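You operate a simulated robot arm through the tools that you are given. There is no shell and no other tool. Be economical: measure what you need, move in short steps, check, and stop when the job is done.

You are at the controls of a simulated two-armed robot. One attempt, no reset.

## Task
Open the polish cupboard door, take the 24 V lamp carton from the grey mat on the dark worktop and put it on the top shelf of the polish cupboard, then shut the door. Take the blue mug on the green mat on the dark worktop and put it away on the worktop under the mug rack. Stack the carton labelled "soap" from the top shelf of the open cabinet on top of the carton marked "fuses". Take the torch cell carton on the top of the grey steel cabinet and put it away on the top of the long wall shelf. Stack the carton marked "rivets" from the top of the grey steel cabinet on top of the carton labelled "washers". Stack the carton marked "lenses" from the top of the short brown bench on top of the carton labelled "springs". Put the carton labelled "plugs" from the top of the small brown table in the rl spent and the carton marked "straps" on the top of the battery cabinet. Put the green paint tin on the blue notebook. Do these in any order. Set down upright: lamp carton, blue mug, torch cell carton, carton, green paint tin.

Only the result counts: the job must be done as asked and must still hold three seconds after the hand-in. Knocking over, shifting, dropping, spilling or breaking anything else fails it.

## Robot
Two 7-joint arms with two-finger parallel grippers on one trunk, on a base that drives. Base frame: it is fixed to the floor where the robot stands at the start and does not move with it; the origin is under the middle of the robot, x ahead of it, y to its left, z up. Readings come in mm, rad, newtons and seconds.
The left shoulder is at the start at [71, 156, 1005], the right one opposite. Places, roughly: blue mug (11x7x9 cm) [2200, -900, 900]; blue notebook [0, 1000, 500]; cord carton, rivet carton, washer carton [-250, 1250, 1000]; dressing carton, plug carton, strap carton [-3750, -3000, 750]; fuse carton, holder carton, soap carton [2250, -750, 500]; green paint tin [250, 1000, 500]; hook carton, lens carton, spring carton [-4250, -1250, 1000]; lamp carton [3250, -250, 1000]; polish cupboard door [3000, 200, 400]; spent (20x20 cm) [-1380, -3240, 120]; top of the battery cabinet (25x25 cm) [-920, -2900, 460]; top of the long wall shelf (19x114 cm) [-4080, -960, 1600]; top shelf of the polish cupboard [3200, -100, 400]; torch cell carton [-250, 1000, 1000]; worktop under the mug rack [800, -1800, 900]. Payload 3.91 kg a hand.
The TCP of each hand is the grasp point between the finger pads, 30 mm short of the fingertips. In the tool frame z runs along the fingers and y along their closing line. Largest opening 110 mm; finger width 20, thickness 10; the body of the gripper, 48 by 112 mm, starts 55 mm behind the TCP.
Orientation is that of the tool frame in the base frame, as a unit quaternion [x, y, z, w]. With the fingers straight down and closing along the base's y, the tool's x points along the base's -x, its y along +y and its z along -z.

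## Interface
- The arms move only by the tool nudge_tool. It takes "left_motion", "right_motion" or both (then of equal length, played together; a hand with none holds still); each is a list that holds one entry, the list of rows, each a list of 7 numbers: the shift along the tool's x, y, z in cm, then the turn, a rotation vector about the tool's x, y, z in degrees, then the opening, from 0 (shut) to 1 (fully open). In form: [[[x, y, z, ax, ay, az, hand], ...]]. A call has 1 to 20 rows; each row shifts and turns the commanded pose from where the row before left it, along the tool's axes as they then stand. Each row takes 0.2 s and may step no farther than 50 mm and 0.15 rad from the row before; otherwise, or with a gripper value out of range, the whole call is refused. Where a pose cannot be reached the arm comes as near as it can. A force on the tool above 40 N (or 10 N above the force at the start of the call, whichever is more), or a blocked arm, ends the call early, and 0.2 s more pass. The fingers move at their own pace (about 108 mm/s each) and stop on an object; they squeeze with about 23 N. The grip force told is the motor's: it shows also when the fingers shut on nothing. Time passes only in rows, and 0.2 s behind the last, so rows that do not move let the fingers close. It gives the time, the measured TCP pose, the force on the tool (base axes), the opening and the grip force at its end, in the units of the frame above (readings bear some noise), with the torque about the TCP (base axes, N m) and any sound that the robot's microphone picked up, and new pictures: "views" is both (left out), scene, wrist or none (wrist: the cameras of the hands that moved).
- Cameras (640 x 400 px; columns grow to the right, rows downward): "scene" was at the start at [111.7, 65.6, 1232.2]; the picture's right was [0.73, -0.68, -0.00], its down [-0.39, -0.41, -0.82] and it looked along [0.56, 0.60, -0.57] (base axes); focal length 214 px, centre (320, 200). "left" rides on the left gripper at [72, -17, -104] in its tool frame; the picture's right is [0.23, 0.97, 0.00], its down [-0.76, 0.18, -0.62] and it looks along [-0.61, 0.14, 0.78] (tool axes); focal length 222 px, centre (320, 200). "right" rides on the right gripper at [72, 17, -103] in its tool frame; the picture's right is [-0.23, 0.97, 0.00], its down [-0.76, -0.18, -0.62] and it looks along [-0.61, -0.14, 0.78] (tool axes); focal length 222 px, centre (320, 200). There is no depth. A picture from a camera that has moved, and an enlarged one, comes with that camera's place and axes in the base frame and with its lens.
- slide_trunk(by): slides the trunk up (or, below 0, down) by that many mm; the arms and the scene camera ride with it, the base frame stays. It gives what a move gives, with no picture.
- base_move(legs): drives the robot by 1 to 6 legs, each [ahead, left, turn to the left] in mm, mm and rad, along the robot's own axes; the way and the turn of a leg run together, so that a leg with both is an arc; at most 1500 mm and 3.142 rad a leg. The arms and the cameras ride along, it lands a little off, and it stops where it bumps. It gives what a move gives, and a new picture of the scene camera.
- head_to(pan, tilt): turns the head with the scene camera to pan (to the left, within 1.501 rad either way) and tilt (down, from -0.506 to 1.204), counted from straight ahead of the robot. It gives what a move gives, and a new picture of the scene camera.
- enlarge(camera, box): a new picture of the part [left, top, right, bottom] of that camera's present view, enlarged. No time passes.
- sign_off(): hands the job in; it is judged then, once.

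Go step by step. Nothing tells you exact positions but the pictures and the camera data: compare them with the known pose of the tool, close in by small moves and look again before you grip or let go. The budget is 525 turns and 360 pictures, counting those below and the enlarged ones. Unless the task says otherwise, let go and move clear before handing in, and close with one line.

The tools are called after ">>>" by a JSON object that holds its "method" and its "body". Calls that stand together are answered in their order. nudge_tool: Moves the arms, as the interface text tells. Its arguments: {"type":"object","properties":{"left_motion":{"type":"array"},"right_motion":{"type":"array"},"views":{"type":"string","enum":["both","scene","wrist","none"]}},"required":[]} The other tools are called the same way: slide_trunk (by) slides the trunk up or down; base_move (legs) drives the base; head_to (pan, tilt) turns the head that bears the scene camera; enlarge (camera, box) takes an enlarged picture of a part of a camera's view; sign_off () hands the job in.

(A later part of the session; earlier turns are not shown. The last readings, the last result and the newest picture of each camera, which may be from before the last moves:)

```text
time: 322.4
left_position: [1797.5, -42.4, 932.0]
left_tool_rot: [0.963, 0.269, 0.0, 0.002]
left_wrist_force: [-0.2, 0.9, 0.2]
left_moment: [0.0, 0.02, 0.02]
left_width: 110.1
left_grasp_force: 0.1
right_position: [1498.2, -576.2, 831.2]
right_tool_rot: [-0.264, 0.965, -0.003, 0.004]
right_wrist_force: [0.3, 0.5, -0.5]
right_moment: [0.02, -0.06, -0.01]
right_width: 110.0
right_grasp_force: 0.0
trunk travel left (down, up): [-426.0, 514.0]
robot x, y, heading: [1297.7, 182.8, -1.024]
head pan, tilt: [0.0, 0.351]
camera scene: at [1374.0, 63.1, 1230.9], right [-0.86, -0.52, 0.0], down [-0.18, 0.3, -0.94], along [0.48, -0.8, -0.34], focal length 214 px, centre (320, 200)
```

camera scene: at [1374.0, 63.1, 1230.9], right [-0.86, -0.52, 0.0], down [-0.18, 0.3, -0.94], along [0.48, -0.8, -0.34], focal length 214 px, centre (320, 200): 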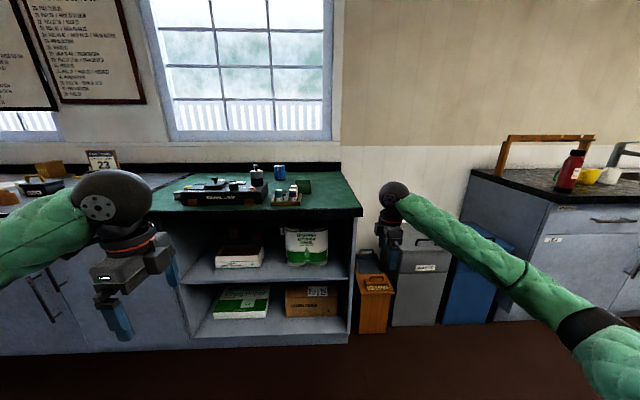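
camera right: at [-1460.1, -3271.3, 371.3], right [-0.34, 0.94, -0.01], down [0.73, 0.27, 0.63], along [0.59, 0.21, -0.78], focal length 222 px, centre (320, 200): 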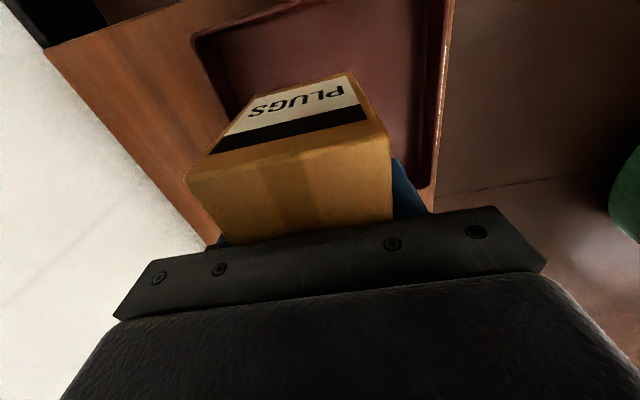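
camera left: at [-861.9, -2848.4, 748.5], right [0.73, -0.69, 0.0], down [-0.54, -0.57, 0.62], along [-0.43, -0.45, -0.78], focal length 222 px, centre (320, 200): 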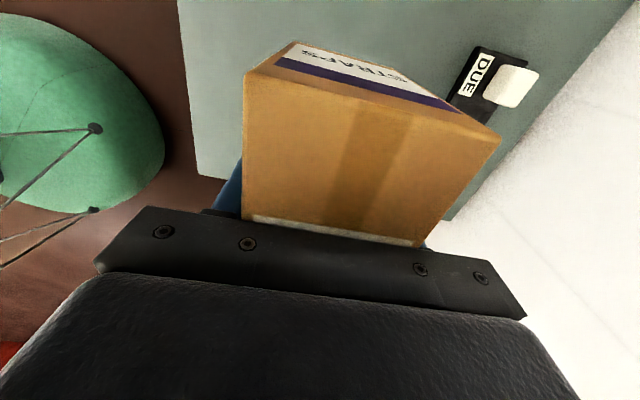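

>>> {"method": "enlarge", "body": {"camera": "scene", "box": [168, 155, 360, 275]}}

>>> {"method": "enlarge", "body": {"camera": "scene", "box": [176, 210, 368, 330]}}

```text
3.33 times, centred on (264, 215) of scene
camera zoom: at [1374.0, 63.1, 1230.9], right [-0.86, -0.52, 0.0], down [-0.18, 0.3, -0.94], along [0.48, -0.8, -0.34], focal length 715 px, centre (507, 150)
```

zoom: 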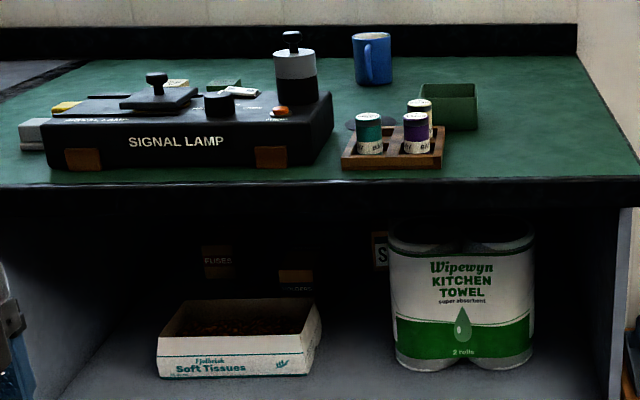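

```text
3.33 times, centred on (272, 270) of scene
camera zoom: at [1374.0, 63.1, 1230.9], right [-0.86, -0.52, 0.0], down [-0.18, 0.3, -0.94], along [0.48, -0.8, -0.34], focal length 715 px, centre (480, -33)
```

zoom: 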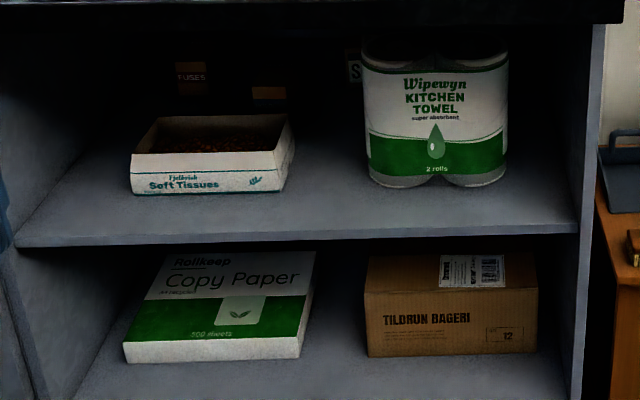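

The blue mug stands at the back of the green mat; the SOAP and FUSES cartons are deep in the open cabinet. I do the mug first with the left hand.

>>> {"method": "slide_trunk", "body": {"by": 370}}

>>> {"method": "nudge_tool", "body": {"left_motion": [[[0, 0, 0, 0, 0, -8.18, 1], [0, 0, 0, 0, 0, -8.18, 1], [0, 0, 0, 0, 0, -8.18, 1], [0, 0, 0, 0, 0, -8.18, 1], [0, 0, 0, 0, 0, -8.18, 1], [0, 0, 0, 0, 0, -8.18, 1], [0, 0, 0, 0, 0, -8.18, 1], [0, 0, 0, 0, 0, -8.18, 1], [0, 0, 0, 0, 0, -8.18, 1], [0, 0, 0, 0, 0, -8.18, 1], [0, 0, 0, 0, 0, -8.18, 1], [0, 0, 0, 0, 0, 0, 1]]], "views": "none"}}

>>> {"method": "base_move", "body": {"legs": [[600, 0, 0]]}}

>>> {"method": "head_to", "body": {"pan": 0.25, "tilt": 0.7}}

>>> {"method": "enlarge", "body": {"camera": "left", "box": [0, 0, 640, 400]}}

```text
time: 326.0
left_position: [1796.3, -42.4, 1302.2]
left_tool_rot: [0.963, 0.27, -0.001, 0.003]
left_wrist_force: [0.0, -0.1, -0.3]
left_moment: [-0.01, -0.01, 0.01]
left_width: 109.9
left_grasp_force: 0.1
right_position: [1498.5, -577.1, 1199.8]
right_tool_rot: [-0.265, 0.964, -0.003, 0.004]
right_wrist_force: [-0.7, -0.1, -0.4]
right_moment: [0.04, 0.03, 0.01]
right_width: 110.1
right_grasp_force: 0.0
trunk travel left (down, up): [-796.0, 144.0]
robot x, y, heading: [1303.7, 183.1, -1.026]
head pan, tilt: [0.0, 0.351]
```

```text
time: 328.6
left_position: [1798.7, -41.3, 1303.4]
left_tool_rot: [0.489, 0.872, -0.001, 0.0]
left_wrist_force: [0.0, 0.4, 0.0]
left_moment: [0.01, 0.0, -0.02]
left_width: 109.8
left_grasp_force: 0.1
right_position: [1497.7, -575.7, 1199.9]
right_tool_rot: [-0.264, 0.965, -0.003, 0.004]
right_wrist_force: [-0.3, -0.2, -0.9]
right_moment: [0.0, 0.0, -0.03]
right_width: 110.3
right_grasp_force: 0.1
trunk travel left (down, up): [-796.0, 144.0]
robot x, y, heading: [1298.6, 188.1, -1.035]
head pan, tilt: [0.0, 0.351]
```

```text
time: 332.0
left_position: [2115.4, -546.9, 1303.2]
left_tool_rot: [0.482, 0.876, -0.001, 0.002]
left_wrist_force: [-0.2, -0.2, 0.0]
left_moment: [-0.01, 0.01, 0.01]
left_width: 110.1
left_grasp_force: 0.1
right_position: [1824.6, -1085.7, 1200.4]
right_tool_rot: [-0.272, 0.962, -0.004, 0.003]
right_wrist_force: [-0.2, -0.9, -0.2]
right_moment: [-0.02, 0.0, 0.0]
right_width: 109.7
right_grasp_force: 0.0
trunk travel left (down, up): [-796.0, 144.0]
robot x, y, heading: [1614.2, -327.8, -1.013]
head pan, tilt: [0.0, 0.351]
camera scene: at [1690.2, -448.5, 1601.1], right [-0.85, -0.53, 0.0], down [-0.18, 0.29, -0.94], along [0.5, -0.8, -0.34], focal length 214 px, centre (320, 200)
```

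scene: 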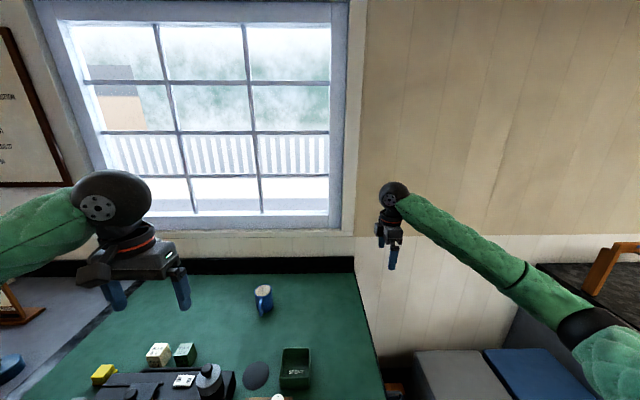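

```text
time: 332.9
left_position: [2115.6, -545.6, 1301.9]
left_tool_rot: [0.483, 0.876, -0.002, 0.001]
left_wrist_force: [0.4, 0.2, 0.3]
left_moment: [0.07, -0.01, 0.04]
left_width: 110.0
left_grasp_force: 0.2
right_position: [1824.6, -1085.7, 1200.9]
right_tool_rot: [-0.273, 0.962, -0.003, 0.004]
right_wrist_force: [0.0, 0.2, -0.4]
right_moment: [0.0, 0.02, -0.02]
right_width: 110.1
right_grasp_force: 0.1
trunk travel left (down, up): [-796.0, 144.0]
robot x, y, heading: [1614.7, -324.0, -1.01]
head pan, tilt: [0.25, 0.7]
camera scene: at [1702.0, -428.0, 1569.7], right [-0.69, -0.72, 0.0], down [-0.47, 0.45, -0.77], along [0.55, -0.53, -0.64], focal length 214 px, centre (320, 200)
```

scene: 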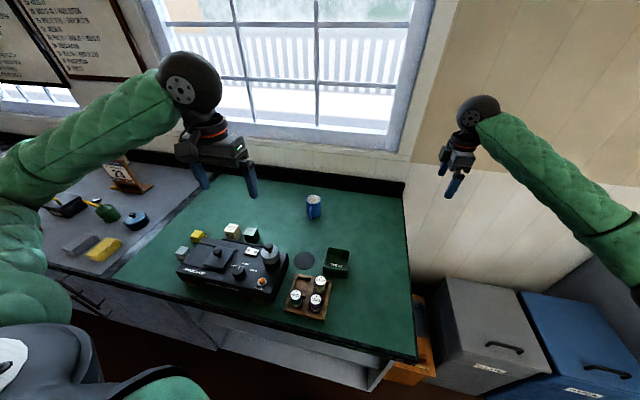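

```text
1.00 times, centred on (320, 200) of left (not enlarged: the box is as wide or as high as the picture)
camera zoom: at [2062.4, -493.9, 1405.9], right [0.7, 0.71, 0.0], down [0.56, -0.55, 0.63], along [0.44, -0.44, -0.78], focal length 222 px, centre (320, 200)
```

zoom: 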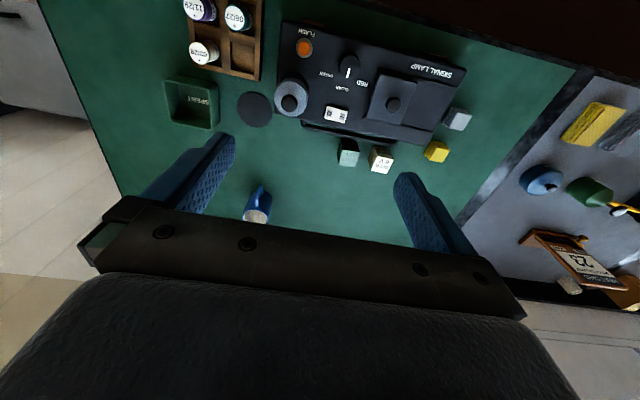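

>>> {"method": "nudge_tool", "body": {"left_motion": [[[-4, -1.2, 2, 0, 0, 0, 1], [-4, -1.2, 2, 0, 0, 0, 1], [-4, -1.2, 2, 0, 0, 0, 1], [-4, -1.2, 2, 0, 0, 0, 1], [-4, -1.2, 2, 0, 0, 0, 1], [-4, -1.2, 2, 0, 0, 0, 1], [-4, -1.2, 2, 0, 0, 0, 1], [0, 0, 4, 0, 0, 0, 1], [0, 0, 3, 0, 0, 0, 1], [0, 0, 0, 0, 0, 0, 1]]]}}

```text
time: 335.1
left_position: [2193.9, -827.8, 1093.5]
left_tool_rot: [0.483, 0.876, -0.001, 0.001]
left_wrist_force: [-0.2, 0.0, 0.3]
left_moment: [0.02, 0.02, 0.0]
left_width: 110.1
left_grasp_force: 0.0
right_position: [1824.3, -1086.2, 1199.9]
right_tool_rot: [-0.273, 0.962, -0.004, 0.005]
right_wrist_force: [-0.6, -0.8, 0.6]
right_moment: [-0.01, 0.01, 0.03]
right_width: 109.8
right_grasp_force: 0.0
trunk travel left (down, up): [-796.0, 144.0]
robot x, y, heading: [1612.5, -328.7, -1.015]
head pan, tilt: [0.25, 0.7]
camera scene: at [1701.9, -428.4, 1569.6], right [-0.69, -0.72, 0.0], down [-0.47, 0.45, -0.76], along [0.55, -0.53, -0.64], focal length 214 px, centre (320, 200)
camera left: at [2140.5, -776.0, 1197.1], right [0.7, 0.71, 0.0], down [0.56, -0.55, 0.63], along [0.44, -0.44, -0.78], focal length 222 px, centre (320, 200)
```

scene: 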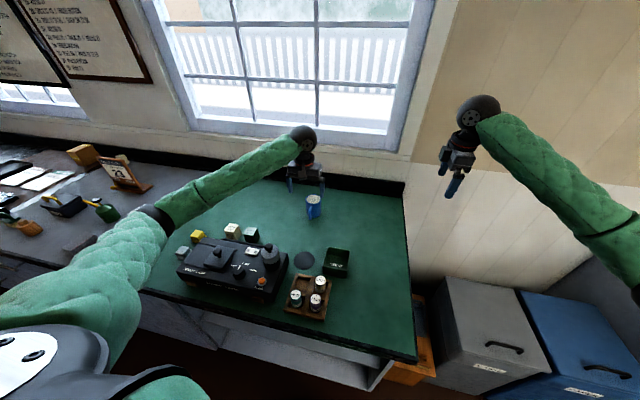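
left: 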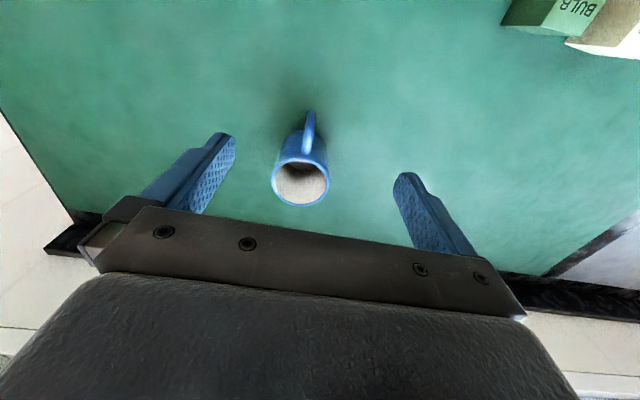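

>>> {"method": "nudge_tool", "body": {"left_motion": [[[-3.8, -0.4, 0, 0, 0, 0, 1], [-3.8, -0.4, 0, 0, 0, 0, 1], [0, 0, 3, 0, 0, 0, 1], [0, 0, 3, 0, 0, 0, 1], [0, 0, 0, 0, 0, 0, 1]]], "views": "wrist"}}

```text
time: 336.2
left_position: [2226.8, -896.5, 1033.4]
left_tool_rot: [0.484, 0.875, -0.001, 0.0]
left_wrist_force: [0.5, 0.5, 0.5]
left_moment: [-0.03, -0.01, 0.01]
left_width: 109.8
left_grasp_force: 0.1
right_position: [1824.5, -1086.2, 1199.9]
right_tool_rot: [-0.273, 0.962, -0.004, 0.003]
right_wrist_force: [-0.1, -0.2, -0.4]
right_moment: [-0.02, -0.03, -0.02]
right_width: 109.7
right_grasp_force: 0.1
trunk travel left (down, up): [-796.0, 144.0]
robot x, y, heading: [1615.4, -328.1, -1.015]
head pan, tilt: [0.25, 0.7]
camera left: at [2173.9, -844.8, 1137.5], right [0.7, 0.71, 0.0], down [0.56, -0.55, 0.63], along [0.44, -0.44, -0.78], focal length 222 px, centre (320, 200)
```

left: 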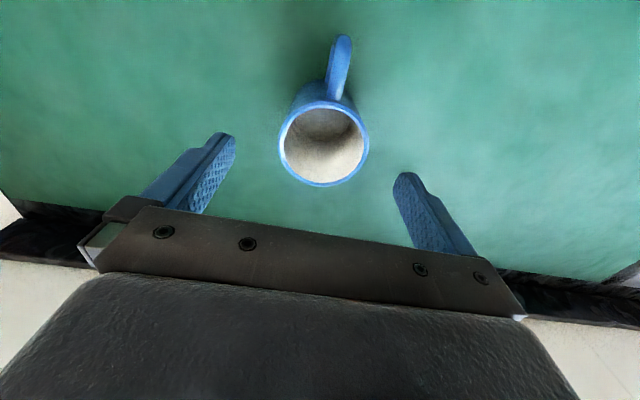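

>>> {"method": "nudge_tool", "body": {"left_motion": [[[0, 0, 2.5, 0, 0, 0, 1], [0, 0, 2.5, 0, 0, 0, 1], [0, 0, 2, 0, 0, 0, 1], [0, 0, 1.3, 0, 0, 0, 1], [0, 0, 0, 0, 0, 0, 1], [0, 0, 0, 0, 0, 0, 0], [0, 0, 0, 0, 0, 0, 0], [0, 0, 0, 0, 0, 0, 0], [0, 0, 0, 0, 0, 0, 0]]], "views": "wrist"}}

```text
time: 338.2
left_position: [2230.8, -897.0, 957.9]
left_tool_rot: [0.482, 0.876, -0.001, 0.006]
left_wrist_force: [1.6, 0.4, -0.3]
left_moment: [-0.03, -0.03, 0.02]
left_width: 64.8
left_grasp_force: 23.0
right_position: [1822.9, -1085.8, 1201.3]
right_tool_rot: [-0.273, 0.962, -0.003, 0.005]
right_wrist_force: [-1.1, 0.3, -0.7]
right_moment: [0.03, 0.0, 0.0]
right_width: 110.0
right_grasp_force: 0.0
trunk travel left (down, up): [-796.0, 144.0]
robot x, y, heading: [1613.9, -326.8, -1.016]
head pan, tilt: [0.25, 0.7]
camera left: at [2176.9, -845.7, 1060.6], right [0.7, 0.71, 0.0], down [0.55, -0.54, 0.63], along [0.45, -0.44, -0.77], focal length 222 px, centre (320, 200)
```

left: 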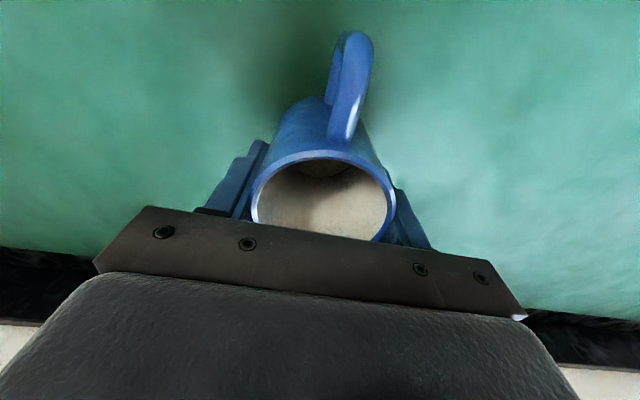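

>>> {"method": "nudge_tool", "body": {"left_motion": [[[0, 0, -0.5, 0, 0, 0, 0], [0, 0, -1, 0, 0, 0, 0], [0, 0, -2, 0, 0, 0, 0], [0, 0, -3, 0, 0, 0, 0], [0, 0, -4, 0, 0, 0, 0], [0, 0, -4, 0, 0, 0, 0], [0, 0, -4, 0, 0, 0, 0], [0, 0, -4, 0, 0, 0, 0], [0, 0, 0, 0, 0, 0, 0]]]}}

>>> {"method": "enlarge", "body": {"camera": "scene", "box": [160, 190, 352, 310]}}

```text
time: 340.2
left_position: [2228.0, -894.0, 1174.2]
left_tool_rot: [0.483, 0.876, -0.002, 0.002]
left_wrist_force: [0.4, -0.3, -2.9]
left_moment: [-0.05, -0.01, 0.01]
left_width: 64.6
left_grasp_force: 22.7
right_position: [1825.9, -1085.9, 1199.7]
right_tool_rot: [-0.273, 0.962, -0.004, 0.003]
right_wrist_force: [0.2, -0.7, 0.0]
right_moment: [0.02, -0.04, 0.03]
right_width: 109.7
right_grasp_force: 0.0
trunk travel left (down, up): [-796.0, 144.0]
robot x, y, heading: [1608.4, -326.9, -1.012]
head pan, tilt: [0.25, 0.7]
camera scene: at [1702.6, -427.9, 1569.6], right [-0.69, -0.72, 0.0], down [-0.47, 0.45, -0.76], along [0.55, -0.53, -0.64], focal length 214 px, centre (320, 200)
camera left: at [2175.6, -843.3, 1277.7], right [0.7, 0.71, 0.0], down [0.56, -0.55, 0.63], along [0.44, -0.44, -0.78], focal length 222 px, centre (320, 200)
```

scene: 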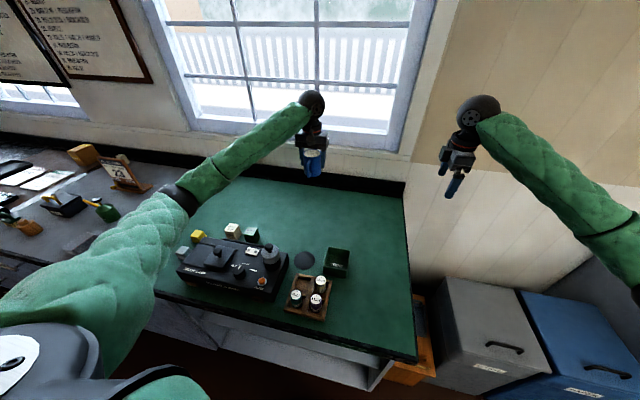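
left: 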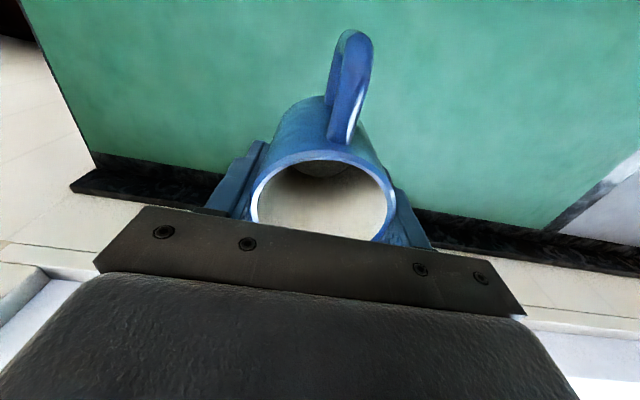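

```text
3.33 times, centred on (256, 250) of scene
camera zoom: at [1702.6, -427.9, 1569.6], right [-0.69, -0.72, 0.0], down [-0.47, 0.45, -0.76], along [0.55, -0.53, -0.64], focal length 715 px, centre (533, 33)
```

zoom: 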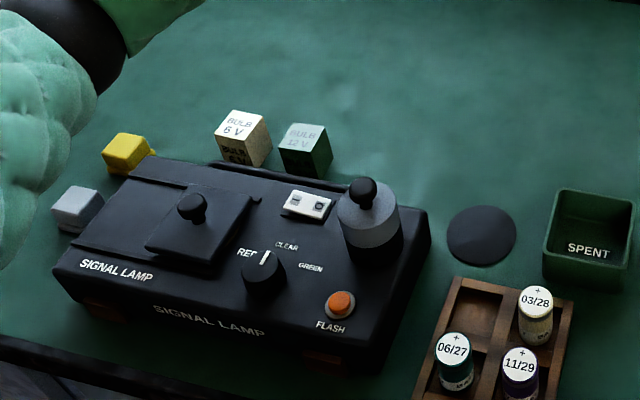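

Mug held upright. I back off and drive right to the mug rack on the sink counter.

>>> {"method": "base_move", "body": {"legs": [[-450, 0, 0], [0, -1000, 0], [0, -650, 0]]}}

>>> {"method": "head_to", "body": {"pan": 0.25, "tilt": 0.5}}

```text
time: 351.1
left_position: [570.1, -1392.2, 1173.2]
left_tool_rot: [0.481, 0.877, -0.002, 0.001]
left_wrist_force: [-0.4, 0.0, -1.6]
left_moment: [-0.02, 0.01, 0.02]
left_width: 64.5
left_grasp_force: 22.9
right_position: [167.9, -1584.0, 1199.9]
right_tool_rot: [-0.276, 0.961, -0.003, 0.004]
right_wrist_force: [-0.1, 0.4, 0.5]
right_moment: [0.03, 0.01, 0.02]
right_width: 110.1
right_grasp_force: 0.1
trunk travel left (down, up): [-796.0, 144.0]
robot x, y, heading: [-48.2, -828.4, -1.01]
head pan, tilt: [0.25, 0.7]
camera scene: at [42.9, -927.0, 1569.6], right [-0.69, -0.72, 0.0], down [-0.47, 0.44, -0.76], along [0.55, -0.53, -0.64], focal length 214 px, centre (320, 200)
```

scene: 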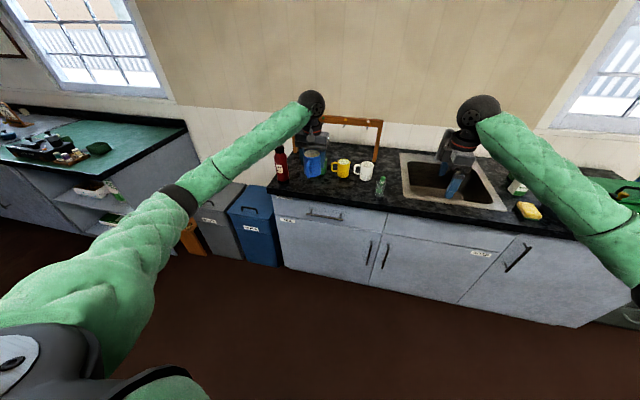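

```text
time: 351.8
left_position: [571.4, -1391.9, 1174.0]
left_tool_rot: [0.481, 0.877, -0.002, 0.002]
left_wrist_force: [-0.5, 0.4, -3.5]
left_moment: [-0.02, -0.02, 0.01]
left_width: 64.5
left_grasp_force: 23.2
right_position: [168.0, -1584.7, 1199.7]
right_tool_rot: [-0.274, 0.962, -0.003, 0.003]
right_wrist_force: [-0.4, -0.1, -0.2]
right_moment: [0.01, -0.01, 0.03]
right_width: 109.9
right_grasp_force: 0.0
trunk travel left (down, up): [-796.0, 144.0]
robot x, y, heading: [-43.9, -831.0, -1.012]
head pan, tilt: [0.25, 0.499]
camera scene: at [47.3, -931.1, 1587.3], right [-0.69, -0.72, 0.0], down [-0.35, 0.33, -0.88], along [0.64, -0.6, -0.48], focal length 214 px, centre (320, 200)
```

scene: 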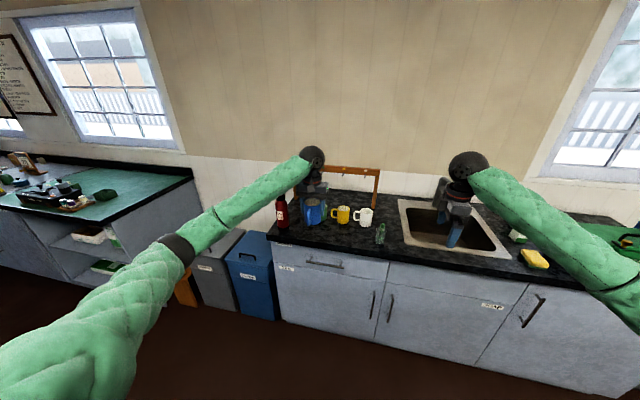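

>>> {"method": "enlarge", "body": {"camera": "scene", "box": [256, 140, 416, 240]}}

>>> {"method": "nudge_tool", "body": {"left_motion": [[[4, 1, 0, 0, 0, 0, 0], [4, 1, 0, 0, 0, 0, 0], [4, 1, -1, 0, 0, 0, 0], [4, 1, -1, 0, 0, 0, 0], [4, 2, -1, 0, 0, 0, 0], [2, 3, -1, 0, 0, 0, 0], [0, 4, -1, 0, 0, 0, 0]]], "views": "none"}}

>>> {"method": "enlarge", "body": {"camera": "scene", "box": [256, 140, 416, 240]}}

```text
4.00 times, centred on (336, 190) of scene
camera zoom: at [47.3, -931.1, 1587.3], right [-0.69, -0.72, 0.0], down [-0.35, 0.33, -0.88], along [0.64, -0.6, -0.48], focal length 858 px, centre (256, 240)
```

zoom: 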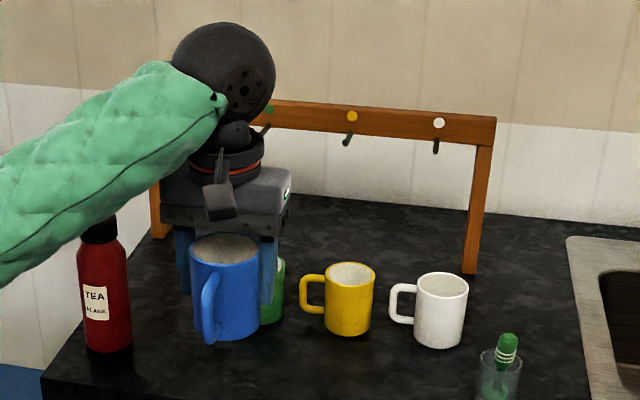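

```text
time: 353.4
left_position: [559.9, -1133.2, 1222.9]
left_tool_rot: [0.482, 0.876, -0.001, 0.002]
left_wrist_force: [0.3, 0.2, -1.9]
left_moment: [0.0, -0.02, -0.01]
left_width: 64.2
left_grasp_force: 22.9
right_position: [168.2, -1583.2, 1200.9]
right_tool_rot: [-0.275, 0.961, -0.004, 0.003]
right_wrist_force: [0.4, -0.1, -0.6]
right_moment: [0.0, -0.03, -0.03]
right_width: 110.1
right_grasp_force: 0.0
trunk travel left (down, up): [-796.0, 144.0]
robot x, y, heading: [-45.5, -829.4, -1.01]
head pan, tilt: [0.25, 0.499]
```

```text
4.00 times, centred on (336, 190) of scene
camera zoom: at [47.9, -929.1, 1587.4], right [-0.69, -0.72, 0.0], down [-0.35, 0.33, -0.88], along [0.64, -0.61, -0.48], focal length 858 px, centre (256, 240)
```

zoom: 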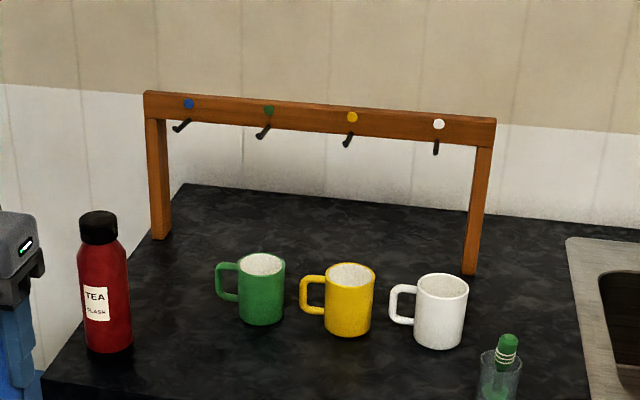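

The rack's blue hook marks a free slot left of the green mug. I move in so that the slot is in front of the left hand.

>>> {"method": "base_move", "body": {"legs": [[0, 150, 0], [430, 0, 0]]}}

>>> {"method": "head_to", "body": {"pan": 0.3, "tilt": 0.7}}

>>> {"method": "enlarge", "body": {"camera": "scene", "box": [200, 100, 440, 250]}}

```text
time: 357.0
left_position: [913.0, -1428.5, 1222.6]
left_tool_rot: [0.486, 0.874, -0.002, 0.0]
left_wrist_force: [-0.4, 0.3, -2.2]
left_moment: [-0.03, 0.0, -0.02]
left_width: 64.6
left_grasp_force: 23.5
right_position: [516.3, -1875.2, 1200.5]
right_tool_rot: [-0.271, 0.963, -0.003, 0.004]
right_wrist_force: [-0.3, -0.1, 0.8]
right_moment: [-0.04, -0.01, 0.01]
right_width: 109.6
right_grasp_force: 0.1
trunk travel left (down, up): [-796.0, 144.0]
robot x, y, heading: [309.6, -1113.4, -1.017]
head pan, tilt: [0.25, 0.499]
camera scene: at [402.3, -1221.1, 1587.3], right [-0.7, -0.72, 0.0], down [-0.34, 0.33, -0.88], along [0.63, -0.61, -0.48], focal length 214 px, centre (320, 200)
```

scene: 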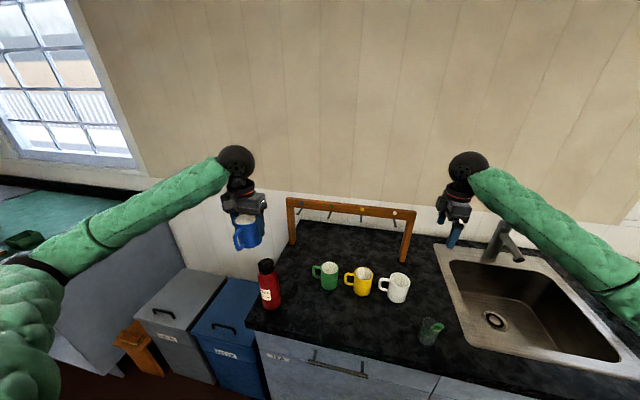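

```text
time: 357.8
left_position: [913.0, -1429.4, 1223.4]
left_tool_rot: [0.486, 0.874, -0.001, 0.002]
left_wrist_force: [1.4, 0.1, -2.3]
left_moment: [-0.02, 0.0, 0.03]
left_width: 64.4
left_grasp_force: 23.0
right_position: [518.1, -1876.3, 1198.9]
right_tool_rot: [-0.27, 0.963, -0.003, 0.003]
right_wrist_force: [0.0, -0.3, -0.9]
right_moment: [-0.04, -0.01, 0.0]
right_width: 110.3
right_grasp_force: 0.0
trunk travel left (down, up): [-796.0, 144.0]
robot x, y, heading: [309.4, -1117.0, -1.018]
head pan, tilt: [0.3, 0.7]
camera scene: at [400.9, -1213.9, 1569.6], right [-0.66, -0.75, 0.0], down [-0.49, 0.42, -0.76], along [0.58, -0.5, -0.64], focal length 214 px, centre (320, 200)
```

scene: 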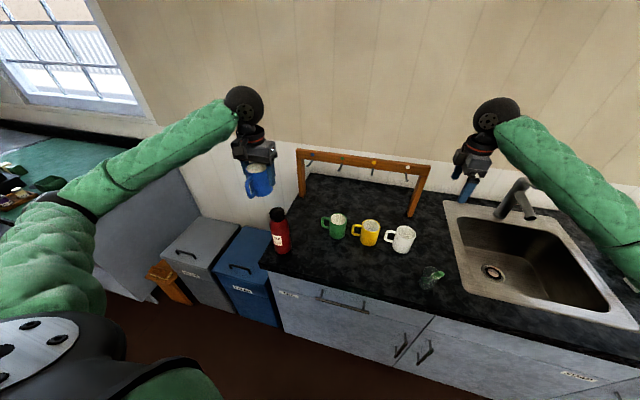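

```text
2.67 times, centred on (320, 175) of scene
camera zoom: at [400.9, -1213.9, 1569.6], right [-0.66, -0.75, 0.0], down [-0.49, 0.42, -0.76], along [0.58, -0.5, -0.64], focal length 572 px, centre (320, 267)
```

zoom: 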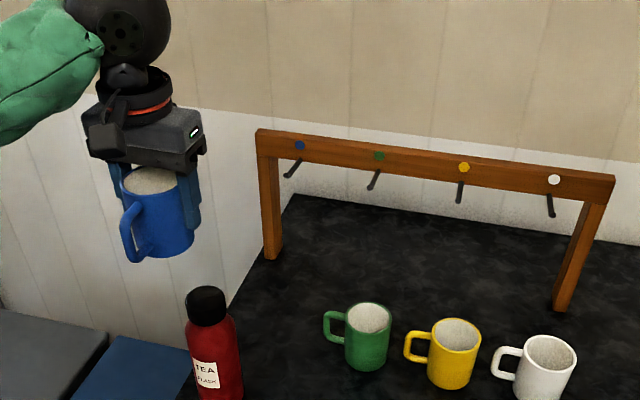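

>>> {"method": "nudge_tool", "body": {"left_motion": [[[-3.9, -2.02, 0, 0, 0, 0, 0], [-3.9, -2.02, 0, 0, 0, 0, 0], [-3.9, -2.02, 0, 0, 0, 0, 0], [-3.9, -2.02, 0, 0, 0, 0, 0], [-3.9, -2.02, 0, 0, 0, 0, 0], [0, 0, 3, 0, 0, 0, 0], [0, 0, 3, 0, 0, 0, 0], [0, 0, 3, 0, 0, 0, 0], [0, 0, 0, 0, 0, 0, 0]]]}}

>>> {"method": "enlarge", "body": {"camera": "scene", "box": [200, 120, 440, 270]}}

```text
time: 359.8
left_position: [933.8, -1649.0, 1133.3]
left_tool_rot: [0.485, 0.874, -0.002, 0.001]
left_wrist_force: [0.8, 0.9, -2.3]
left_moment: [-0.03, 0.01, -0.02]
left_width: 64.5
left_grasp_force: 23.0
right_position: [516.8, -1874.3, 1200.5]
right_tool_rot: [-0.271, 0.963, -0.004, 0.004]
right_wrist_force: [-0.5, 0.5, 1.0]
right_moment: [-0.01, 0.01, 0.04]
right_width: 109.9
right_grasp_force: 0.1
trunk travel left (down, up): [-796.0, 144.0]
robot x, y, heading: [309.4, -1120.3, -1.017]
head pan, tilt: [0.3, 0.7]
camera scene: at [400.5, -1213.3, 1569.7], right [-0.66, -0.75, 0.0], down [-0.49, 0.42, -0.76], along [0.58, -0.5, -0.64], focal length 214 px, centre (320, 200)
camera left: at [881.0, -1596.8, 1237.6], right [0.71, 0.71, 0.0], down [0.55, -0.55, 0.63], along [0.44, -0.44, -0.78], focal length 222 px, centre (320, 200)
```

scene: 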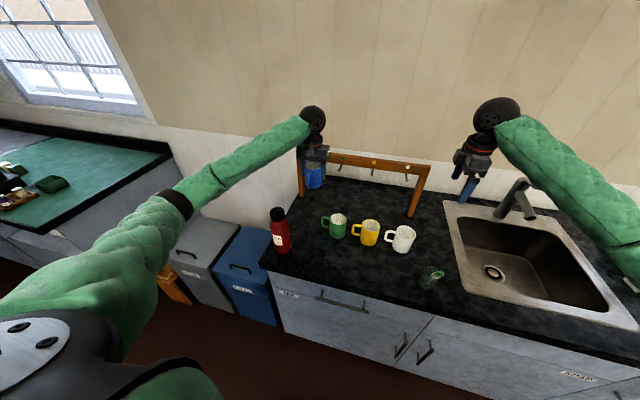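
left: 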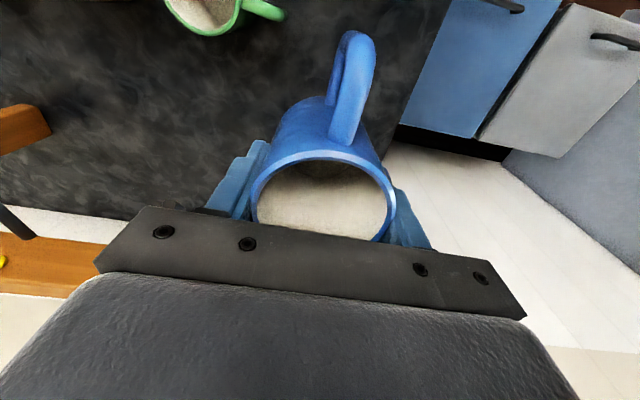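

```text
2.67 times, centred on (320, 195) of scene
camera zoom: at [400.5, -1213.3, 1569.7], right [-0.66, -0.75, 0.0], down [-0.49, 0.42, -0.76], along [0.58, -0.5, -0.64], focal length 572 px, centre (320, 213)
```

zoom: 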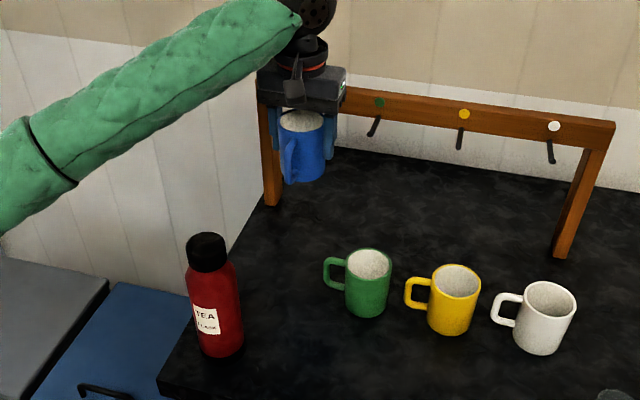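

>>> {"method": "nudge_tool", "body": {"left_motion": [[[0, 0, 3, 0, 0, 0, 0], [0, 0, 3, 0, 0, 0, 0], [0, 0, 3, 0, 0, 0, 0], [0, 0, 3, 0, 0, 0, 0], [0, 0, 2, 0, 0, 0, 0], [0, 0, 0, 0, 0, 0, 0]]], "views": "none"}}

>>> {"method": "enlarge", "body": {"camera": "scene", "box": [220, 120, 412, 240]}}

```text
time: 361.1
left_position: [932.7, -1645.9, 992.9]
left_tool_rot: [0.487, 0.874, -0.002, 0.001]
left_wrist_force: [-0.1, -0.2, -1.5]
left_moment: [-0.03, 0.0, -0.01]
left_width: 64.3
left_grasp_force: 23.1
right_position: [516.5, -1874.9, 1200.5]
right_tool_rot: [-0.27, 0.963, -0.004, 0.003]
right_wrist_force: [0.4, 0.1, 0.1]
right_moment: [0.0, 0.01, 0.05]
right_width: 110.2
right_grasp_force: 0.1
trunk travel left (down, up): [-796.0, 144.0]
robot x, y, heading: [305.7, -1116.8, -1.017]
head pan, tilt: [0.3, 0.7]
```

```text
3.33 times, centred on (316, 180) of scene
camera zoom: at [400.6, -1213.7, 1569.6], right [-0.66, -0.75, 0.0], down [-0.49, 0.42, -0.76], along [0.58, -0.5, -0.64], focal length 715 px, centre (333, 267)
```

zoom: 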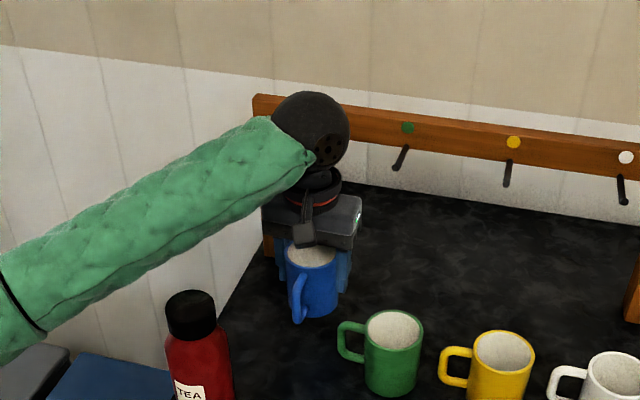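

>>> {"method": "nudge_tool", "body": {"left_motion": [[[0, 0, 1, 0, 0, 0, 0], [0, 0, 1, 0, 0, 0, 0], [0, 0, 0.5, 0, 0, 0, 0], [0, 0, 0, 0, 0, 0, 0]]], "views": "none"}}

>>> {"method": "nudge_tool", "body": {"left_motion": [[[0, 0, 0.5, 0, 0, 0, 0], [0, 0, 0, 0, 0, 0, 0]]], "views": "none"}}

```text
time: 362.1
left_position: [931.3, -1650.2, 968.8]
left_tool_rot: [0.485, 0.875, -0.001, 0.002]
left_wrist_force: [1.0, -0.2, -2.4]
left_moment: [-0.03, -0.02, -0.03]
left_width: 64.4
left_grasp_force: 23.0
right_position: [516.6, -1875.8, 1199.1]
right_tool_rot: [-0.27, 0.963, -0.003, 0.003]
right_wrist_force: [-0.1, 0.5, -0.4]
right_moment: [-0.01, -0.03, 0.01]
right_width: 110.3
right_grasp_force: 0.1
trunk travel left (down, up): [-796.0, 144.0]
robot x, y, heading: [309.3, -1111.3, -1.015]
head pan, tilt: [0.3, 0.7]
```

```text
time: 362.8
left_position: [932.5, -1649.5, 963.6]
left_tool_rot: [0.485, 0.874, -0.001, 0.001]
left_wrist_force: [-0.8, 0.4, -2.8]
left_moment: [0.01, -0.01, -0.02]
left_width: 64.3
left_grasp_force: 23.0
right_position: [517.3, -1874.6, 1199.0]
right_tool_rot: [-0.271, 0.963, -0.004, 0.004]
right_wrist_force: [0.1, 0.3, 0.4]
right_moment: [0.03, -0.02, 0.02]
right_width: 110.0
right_grasp_force: 0.0
trunk travel left (down, up): [-796.0, 144.0]
robot x, y, heading: [310.5, -1116.4, -1.019]
head pan, tilt: [0.3, 0.7]
```

>>> {"method": "nudge_tool", "body": {"left_motion": [[[0, 0, 0.5, 0, 0, 0, 0], [0, 0, 0, 0, 0, 0, 0]]], "views": "none"}}

>>> {"method": "nudge_tool", "body": {"left_motion": [[[0, 0, 0.4, 0, 0, 0, 0], [0, 0, 0, 0, 0, 0, 0]]], "views": "none"}}

```text
time: 363.4
left_position: [931.6, -1649.0, 958.3]
left_tool_rot: [0.486, 0.874, -0.001, 0.0]
left_wrist_force: [-0.5, 0.1, -2.1]
left_moment: [-0.02, 0.01, -0.01]
left_width: 64.3
left_grasp_force: 22.9
right_position: [517.2, -1874.7, 1200.1]
right_tool_rot: [-0.271, 0.963, -0.004, 0.003]
right_wrist_force: [0.8, 0.8, -0.5]
right_moment: [0.01, 0.0, 0.0]
right_width: 110.0
right_grasp_force: 0.0
trunk travel left (down, up): [-796.0, 144.0]
robot x, y, heading: [309.1, -1116.8, -1.02]
head pan, tilt: [0.3, 0.7]
```

```text
time: 363.9
left_position: [931.1, -1648.0, 956.4]
left_tool_rot: [0.486, 0.874, -0.002, 0.002]
left_wrist_force: [-0.2, -2.3, 15.5]
left_moment: [-0.08, -0.05, 0.13]
left_width: 64.3
left_grasp_force: 23.1
right_position: [516.8, -1874.7, 1201.6]
right_tool_rot: [-0.271, 0.963, -0.003, 0.004]
right_wrist_force: [0.1, 0.2, 0.1]
right_moment: [0.02, 0.0, 0.03]
right_width: 110.0
right_grasp_force: 0.0
trunk travel left (down, up): [-796.0, 144.0]
robot x, y, heading: [313.8, -1116.6, -1.018]
head pan, tilt: [0.3, 0.7]
```

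The mug is on the worktop. Release and rise.

>>> {"method": "nudge_tool", "body": {"left_motion": [[[0, 0, -0.15, 0, 0, 0, 0], [0, 0, 0, 0, 0, 0, 0.85], [0, 0, 0, 0, 0, 0, 0.85], [0, 0, -1, 0, 0, 0, 0.85], [0, 0, -3, 0, 0, 0, 0.85], [0, 0, -4, 0, 0, 0, 0.85], [0, 0, -4, 0, 0, 0, 0.85], [0, 0, -4, 0, 0, 0, 0.85], [0, 0, -4, 0, 0, 0, 1], [3, 0, -4, 0, 0, 0, 1], [0, 0, 0, 0, 0, 0, 1]]], "views": "none"}}

>>> {"method": "enlarge", "body": {"camera": "scene", "box": [220, 120, 460, 270]}}

```text
time: 366.4
left_position: [917.0, -1623.9, 1194.8]
left_tool_rot: [0.484, 0.875, -0.001, 0.001]
left_wrist_force: [0.0, 0.1, 0.1]
left_moment: [0.01, -0.01, 0.03]
left_width: 110.1
left_grasp_force: 0.0
right_position: [517.0, -1876.7, 1199.7]
right_tool_rot: [-0.271, 0.963, -0.002, 0.003]
right_wrist_force: [-0.1, -0.2, -1.7]
right_moment: [-0.03, -0.04, -0.02]
right_width: 110.1
right_grasp_force: 0.1
trunk travel left (down, up): [-796.0, 144.0]
robot x, y, heading: [306.9, -1118.5, -1.021]
head pan, tilt: [0.3, 0.7]
```

```text
2.67 times, centred on (340, 195) of scene
camera zoom: at [400.8, -1215.0, 1569.5], right [-0.66, -0.75, 0.0], down [-0.49, 0.42, -0.76], along [0.58, -0.5, -0.65], focal length 572 px, centre (267, 213)
```

zoom: 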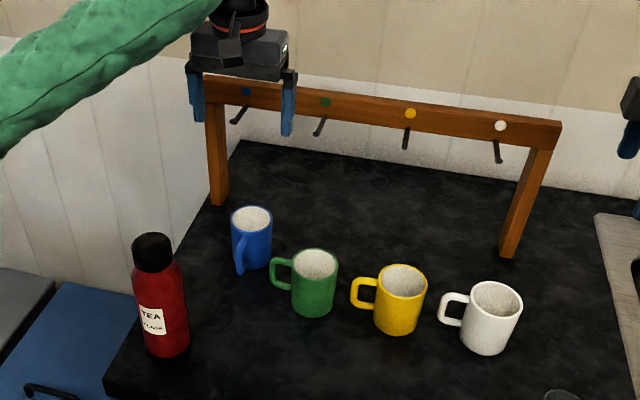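

Mug done. Now I go to the open cabinet and lower the trunk to look into its top shelf.

>>> {"method": "base_move", "body": {"legs": [[-550, 0, 0], [0, 1000, 0], [0, 800, 0]]}}

>>> {"method": "slide_trunk", "body": {"by": -400}}

>>> {"method": "slide_trunk", "body": {"by": -200}}

>>> {"method": "head_to", "body": {"pan": 0, "tilt": 0.3}}

```text
time: 378.2
left_position: [2170.1, -186.2, 1195.7]
left_tool_rot: [0.48, 0.877, -0.002, 0.001]
left_wrist_force: [0.2, -0.2, 0.3]
left_moment: [0.04, -0.01, -0.02]
left_width: 109.8
left_grasp_force: 0.2
right_position: [1773.3, -442.6, 1199.8]
right_tool_rot: [-0.277, 0.961, -0.003, 0.003]
right_wrist_force: [0.3, -0.1, 0.3]
right_moment: [0.01, -0.01, 0.0]
right_width: 110.0
right_grasp_force: 0.1
trunk travel left (down, up): [-796.0, 144.0]
robot x, y, heading: [1557.0, 315.1, -1.006]
head pan, tilt: [0.3, 0.7]
camera scene: at [1648.6, 217.5, 1569.6], right [-0.65, -0.76, 0.0], down [-0.49, 0.42, -0.76], along [0.58, -0.5, -0.64], focal length 214 px, centre (320, 200)
```

scene: 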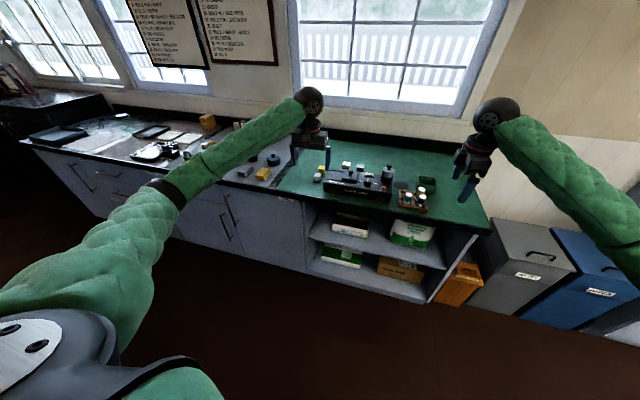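

```text
time: 382.1
left_position: [2169.8, -185.6, 795.6]
left_tool_rot: [0.479, 0.878, -0.001, 0.002]
left_wrist_force: [1.1, 0.4, 0.1]
left_moment: [-0.01, 0.03, -0.02]
left_width: 110.3
left_grasp_force: 0.0
right_position: [1772.7, -442.3, 799.7]
right_tool_rot: [-0.276, 0.961, -0.003, 0.004]
right_wrist_force: [0.4, 0.1, 0.4]
right_moment: [0.01, 0.0, -0.01]
right_width: 109.9
right_grasp_force: 0.1
trunk travel left (down, up): [-396.0, 544.0]
robot x, y, heading: [1557.9, 317.3, -1.007]
head pan, tilt: [0.3, 0.7]
```

```text
time: 384.2
left_position: [2169.6, -185.2, 595.0]
left_tool_rot: [0.481, 0.877, -0.002, 0.001]
left_wrist_force: [-0.4, -0.7, 0.4]
left_moment: [-0.01, -0.04, 0.0]
left_width: 109.9
left_grasp_force: 0.0
right_position: [1772.1, -441.2, 600.7]
right_tool_rot: [-0.276, 0.961, -0.003, 0.004]
right_wrist_force: [-0.2, 0.4, 0.7]
right_moment: [0.0, 0.0, -0.03]
right_width: 110.0
right_grasp_force: 0.1
trunk travel left (down, up): [-196.0, 744.0]
robot x, y, heading: [1558.3, 314.5, -1.006]
head pan, tilt: [0.3, 0.7]
```

```text
time: 385.1
left_position: [2169.8, -186.2, 595.8]
left_tool_rot: [0.48, 0.877, -0.001, 0.001]
left_wrist_force: [0.9, -0.2, 0.1]
left_moment: [0.03, -0.01, -0.01]
left_width: 110.0
left_grasp_force: 0.1
right_position: [1772.3, -443.0, 600.0]
right_tool_rot: [-0.276, 0.961, -0.003, 0.004]
right_wrist_force: [-0.5, -0.7, 0.1]
right_moment: [-0.03, 0.0, 0.0]
right_width: 110.0
right_grasp_force: 0.0
trunk travel left (down, up): [-196.0, 744.0]
robot x, y, heading: [1552.4, 317.4, -1.007]
head pan, tilt: [0.0, 0.3]
camera scene: at [1633.6, 193.9, 1005.7], right [-0.84, -0.54, 0.0], down [-0.16, 0.25, -0.95], along [0.51, -0.81, -0.3], focal length 214 px, centre (320, 200)
```

scene: 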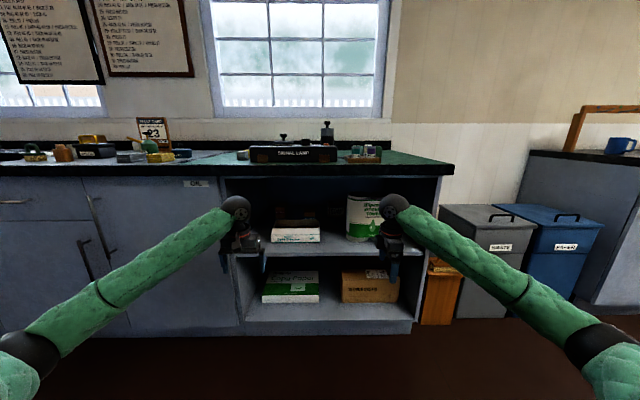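

>>> {"method": "nudge_tool", "body": {"left_motion": [[[0, 4, 0, 0, 0, 0, 1], [0, 4, 0, 0, 0, 0, 1], [0, 4, 0, 0, 0, 0, 1]]], "right_motion": [[[4, 0, 0, 0, 0, 0, 1], [4, 0, 0, 0, 0, 0, 1], [4, 0, 0, 0, 0, 0, 1]]], "views": "none"}}

>>> {"method": "slide_trunk", "body": {"by": -190}}

>>> {"method": "enlarge", "body": {"camera": "scene", "box": [200, 100, 440, 250]}}

```text
time: 385.9
left_position: [2271.0, -121.8, 594.5]
left_tool_rot: [0.481, 0.877, -0.002, 0.001]
left_wrist_force: [-0.1, -0.3, -0.5]
left_moment: [-0.02, 0.01, 0.0]
left_width: 110.0
left_grasp_force: 0.0
right_position: [1670.9, -506.6, 598.5]
right_tool_rot: [-0.276, 0.961, -0.004, 0.004]
right_wrist_force: [-0.9, -0.4, 0.7]
right_moment: [0.02, 0.03, 0.02]
right_width: 110.3
right_grasp_force: 0.1
trunk travel left (down, up): [-196.0, 744.0]
robot x, y, heading: [1558.7, 315.3, -1.006]
head pan, tilt: [0.0, 0.3]
```

```text
time: 388.0
left_position: [2271.5, -122.8, 403.7]
left_tool_rot: [0.481, 0.877, -0.001, 0.001]
left_wrist_force: [-0.2, 0.4, 0.0]
left_moment: [0.03, -0.02, 0.0]
left_width: 110.0
left_grasp_force: 0.1
right_position: [1670.8, -507.2, 408.3]
right_tool_rot: [-0.277, 0.961, -0.003, 0.004]
right_wrist_force: [0.0, -0.8, 0.9]
right_moment: [0.01, -0.01, 0.0]
right_width: 110.1
right_grasp_force: 0.1
trunk travel left (down, up): [-6.0, 934.0]
robot x, y, heading: [1559.4, 317.2, -1.008]
head pan, tilt: [0.0, 0.3]
```

```text
2.67 times, centred on (320, 175) of scene
camera zoom: at [1633.5, 194.1, 815.9], right [-0.84, -0.54, 0.0], down [-0.16, 0.25, -0.96], along [0.51, -0.81, -0.3], focal length 572 px, centre (320, 267)
```

zoom: 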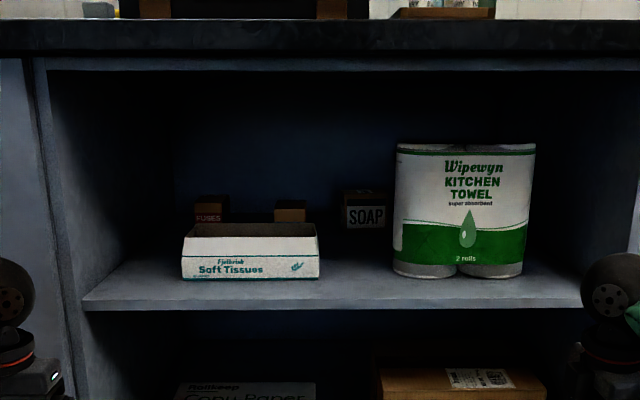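

SOAP stands deep between the tissue box and the towel roll. I reorient the left hand to point forward with its camera on top.

>>> {"method": "nudge_tool", "body": {"left_motion": [[[0, 0, 0, 0, 0, 8.5, 1], [0, 0, 0, 0, 0, 8.5, 1], [0, 0, 0, 0, 0, 8.5, 1], [0, 0, 0, 0, 0, 8.5, 1], [0, 0, 0, 0, 0, 8.5, 1], [0, 0, 0, 0, 0, 8.5, 1], [0, 0, 0, 0, 0, 8.5, 1], [0, 0, 0, 0, 0, 8.5, 1], [0, 0, 0, 0, 0, 8.5, 1], [0, 0, 0, 0, 0, 8.5, 1], [0, 0, 0, 0, 0, 8.5, 1], [0, 0, 0, 0, 0, 8.5, 1], [0, 0, 0, 0, 0, 8.5, 1], [0, 0, 0, 0, 0, 8.5, 1], [0, 0, 0, 0, 0, 8.5, 1], [0, 0, 0, 0, 0, 8.5, 1], [0, 0, 0, 0, 0, 8.5, 1], [0, 0, 0, 0, 0, 8.5, 1], [0, 0, 0, 0, 0, 8.5, 1], [0, 0, 0, 0, 0, 8.5, 1]]], "views": "none"}}

>>> {"method": "nudge_tool", "body": {"left_motion": [[[0, 0, 0, 0, 0, 8, 1], [0, 0, 0, 0, 8, 0, 1], [0, 0, 0, 0, 8, 0, 1], [0, 0, 0, 0, 8, 0, 1], [0, 0, 0, 0, 8, 0, 1], [0, 0, 0, 0, 8, 0, 1], [0, 0, 0, 0, 8, 0, 1], [0, 0, 0, 0, 8, 0, 1], [0, 0, 0, 0, 6, 0, 1], [0, 0, 0, 0, 0, 0, 1]]], "views": "wrist"}}

```text
time: 392.2
left_position: [2272.6, -122.1, 404.3]
left_tool_rot: [0.915, -0.403, 0.001, 0.001]
left_wrist_force: [-0.1, 0.0, 0.6]
left_moment: [0.0, -0.04, -0.01]
left_width: 110.2
left_grasp_force: 0.1
right_position: [1671.9, -506.4, 408.8]
right_tool_rot: [-0.276, 0.961, -0.003, 0.004]
right_wrist_force: [0.0, 0.6, 0.0]
right_moment: [0.0, 0.02, -0.01]
right_width: 109.9
right_grasp_force: 0.1
trunk travel left (down, up): [-6.0, 934.0]
robot x, y, heading: [1559.0, 312.2, -1.003]
head pan, tilt: [0.0, 0.3]
```

```text
time: 394.4
left_position: [2271.6, -123.1, 403.5]
left_tool_rot: [0.758, -0.398, 0.458, 0.241]
left_wrist_force: [-0.5, -0.2, -0.2]
left_moment: [-0.02, 0.02, -0.01]
left_width: 110.1
left_grasp_force: 0.2
right_position: [1671.1, -506.8, 407.9]
right_tool_rot: [-0.277, 0.961, -0.003, 0.004]
right_wrist_force: [-0.3, 0.4, -0.9]
right_moment: [-0.02, -0.04, 0.02]
right_width: 109.8
right_grasp_force: 0.0
trunk travel left (down, up): [-6.0, 934.0]
robot x, y, heading: [1557.6, 316.9, -1.003]
head pan, tilt: [0.0, 0.3]
camera left: at [2252.8, -65.7, 517.1], right [-0.74, -0.64, 0.2], down [-0.66, 0.64, -0.38], along [0.12, -0.42, -0.9], focal length 222 px, centre (320, 200)
```

left: 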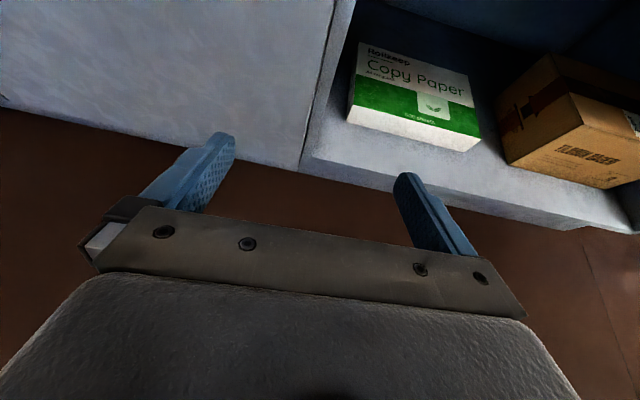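

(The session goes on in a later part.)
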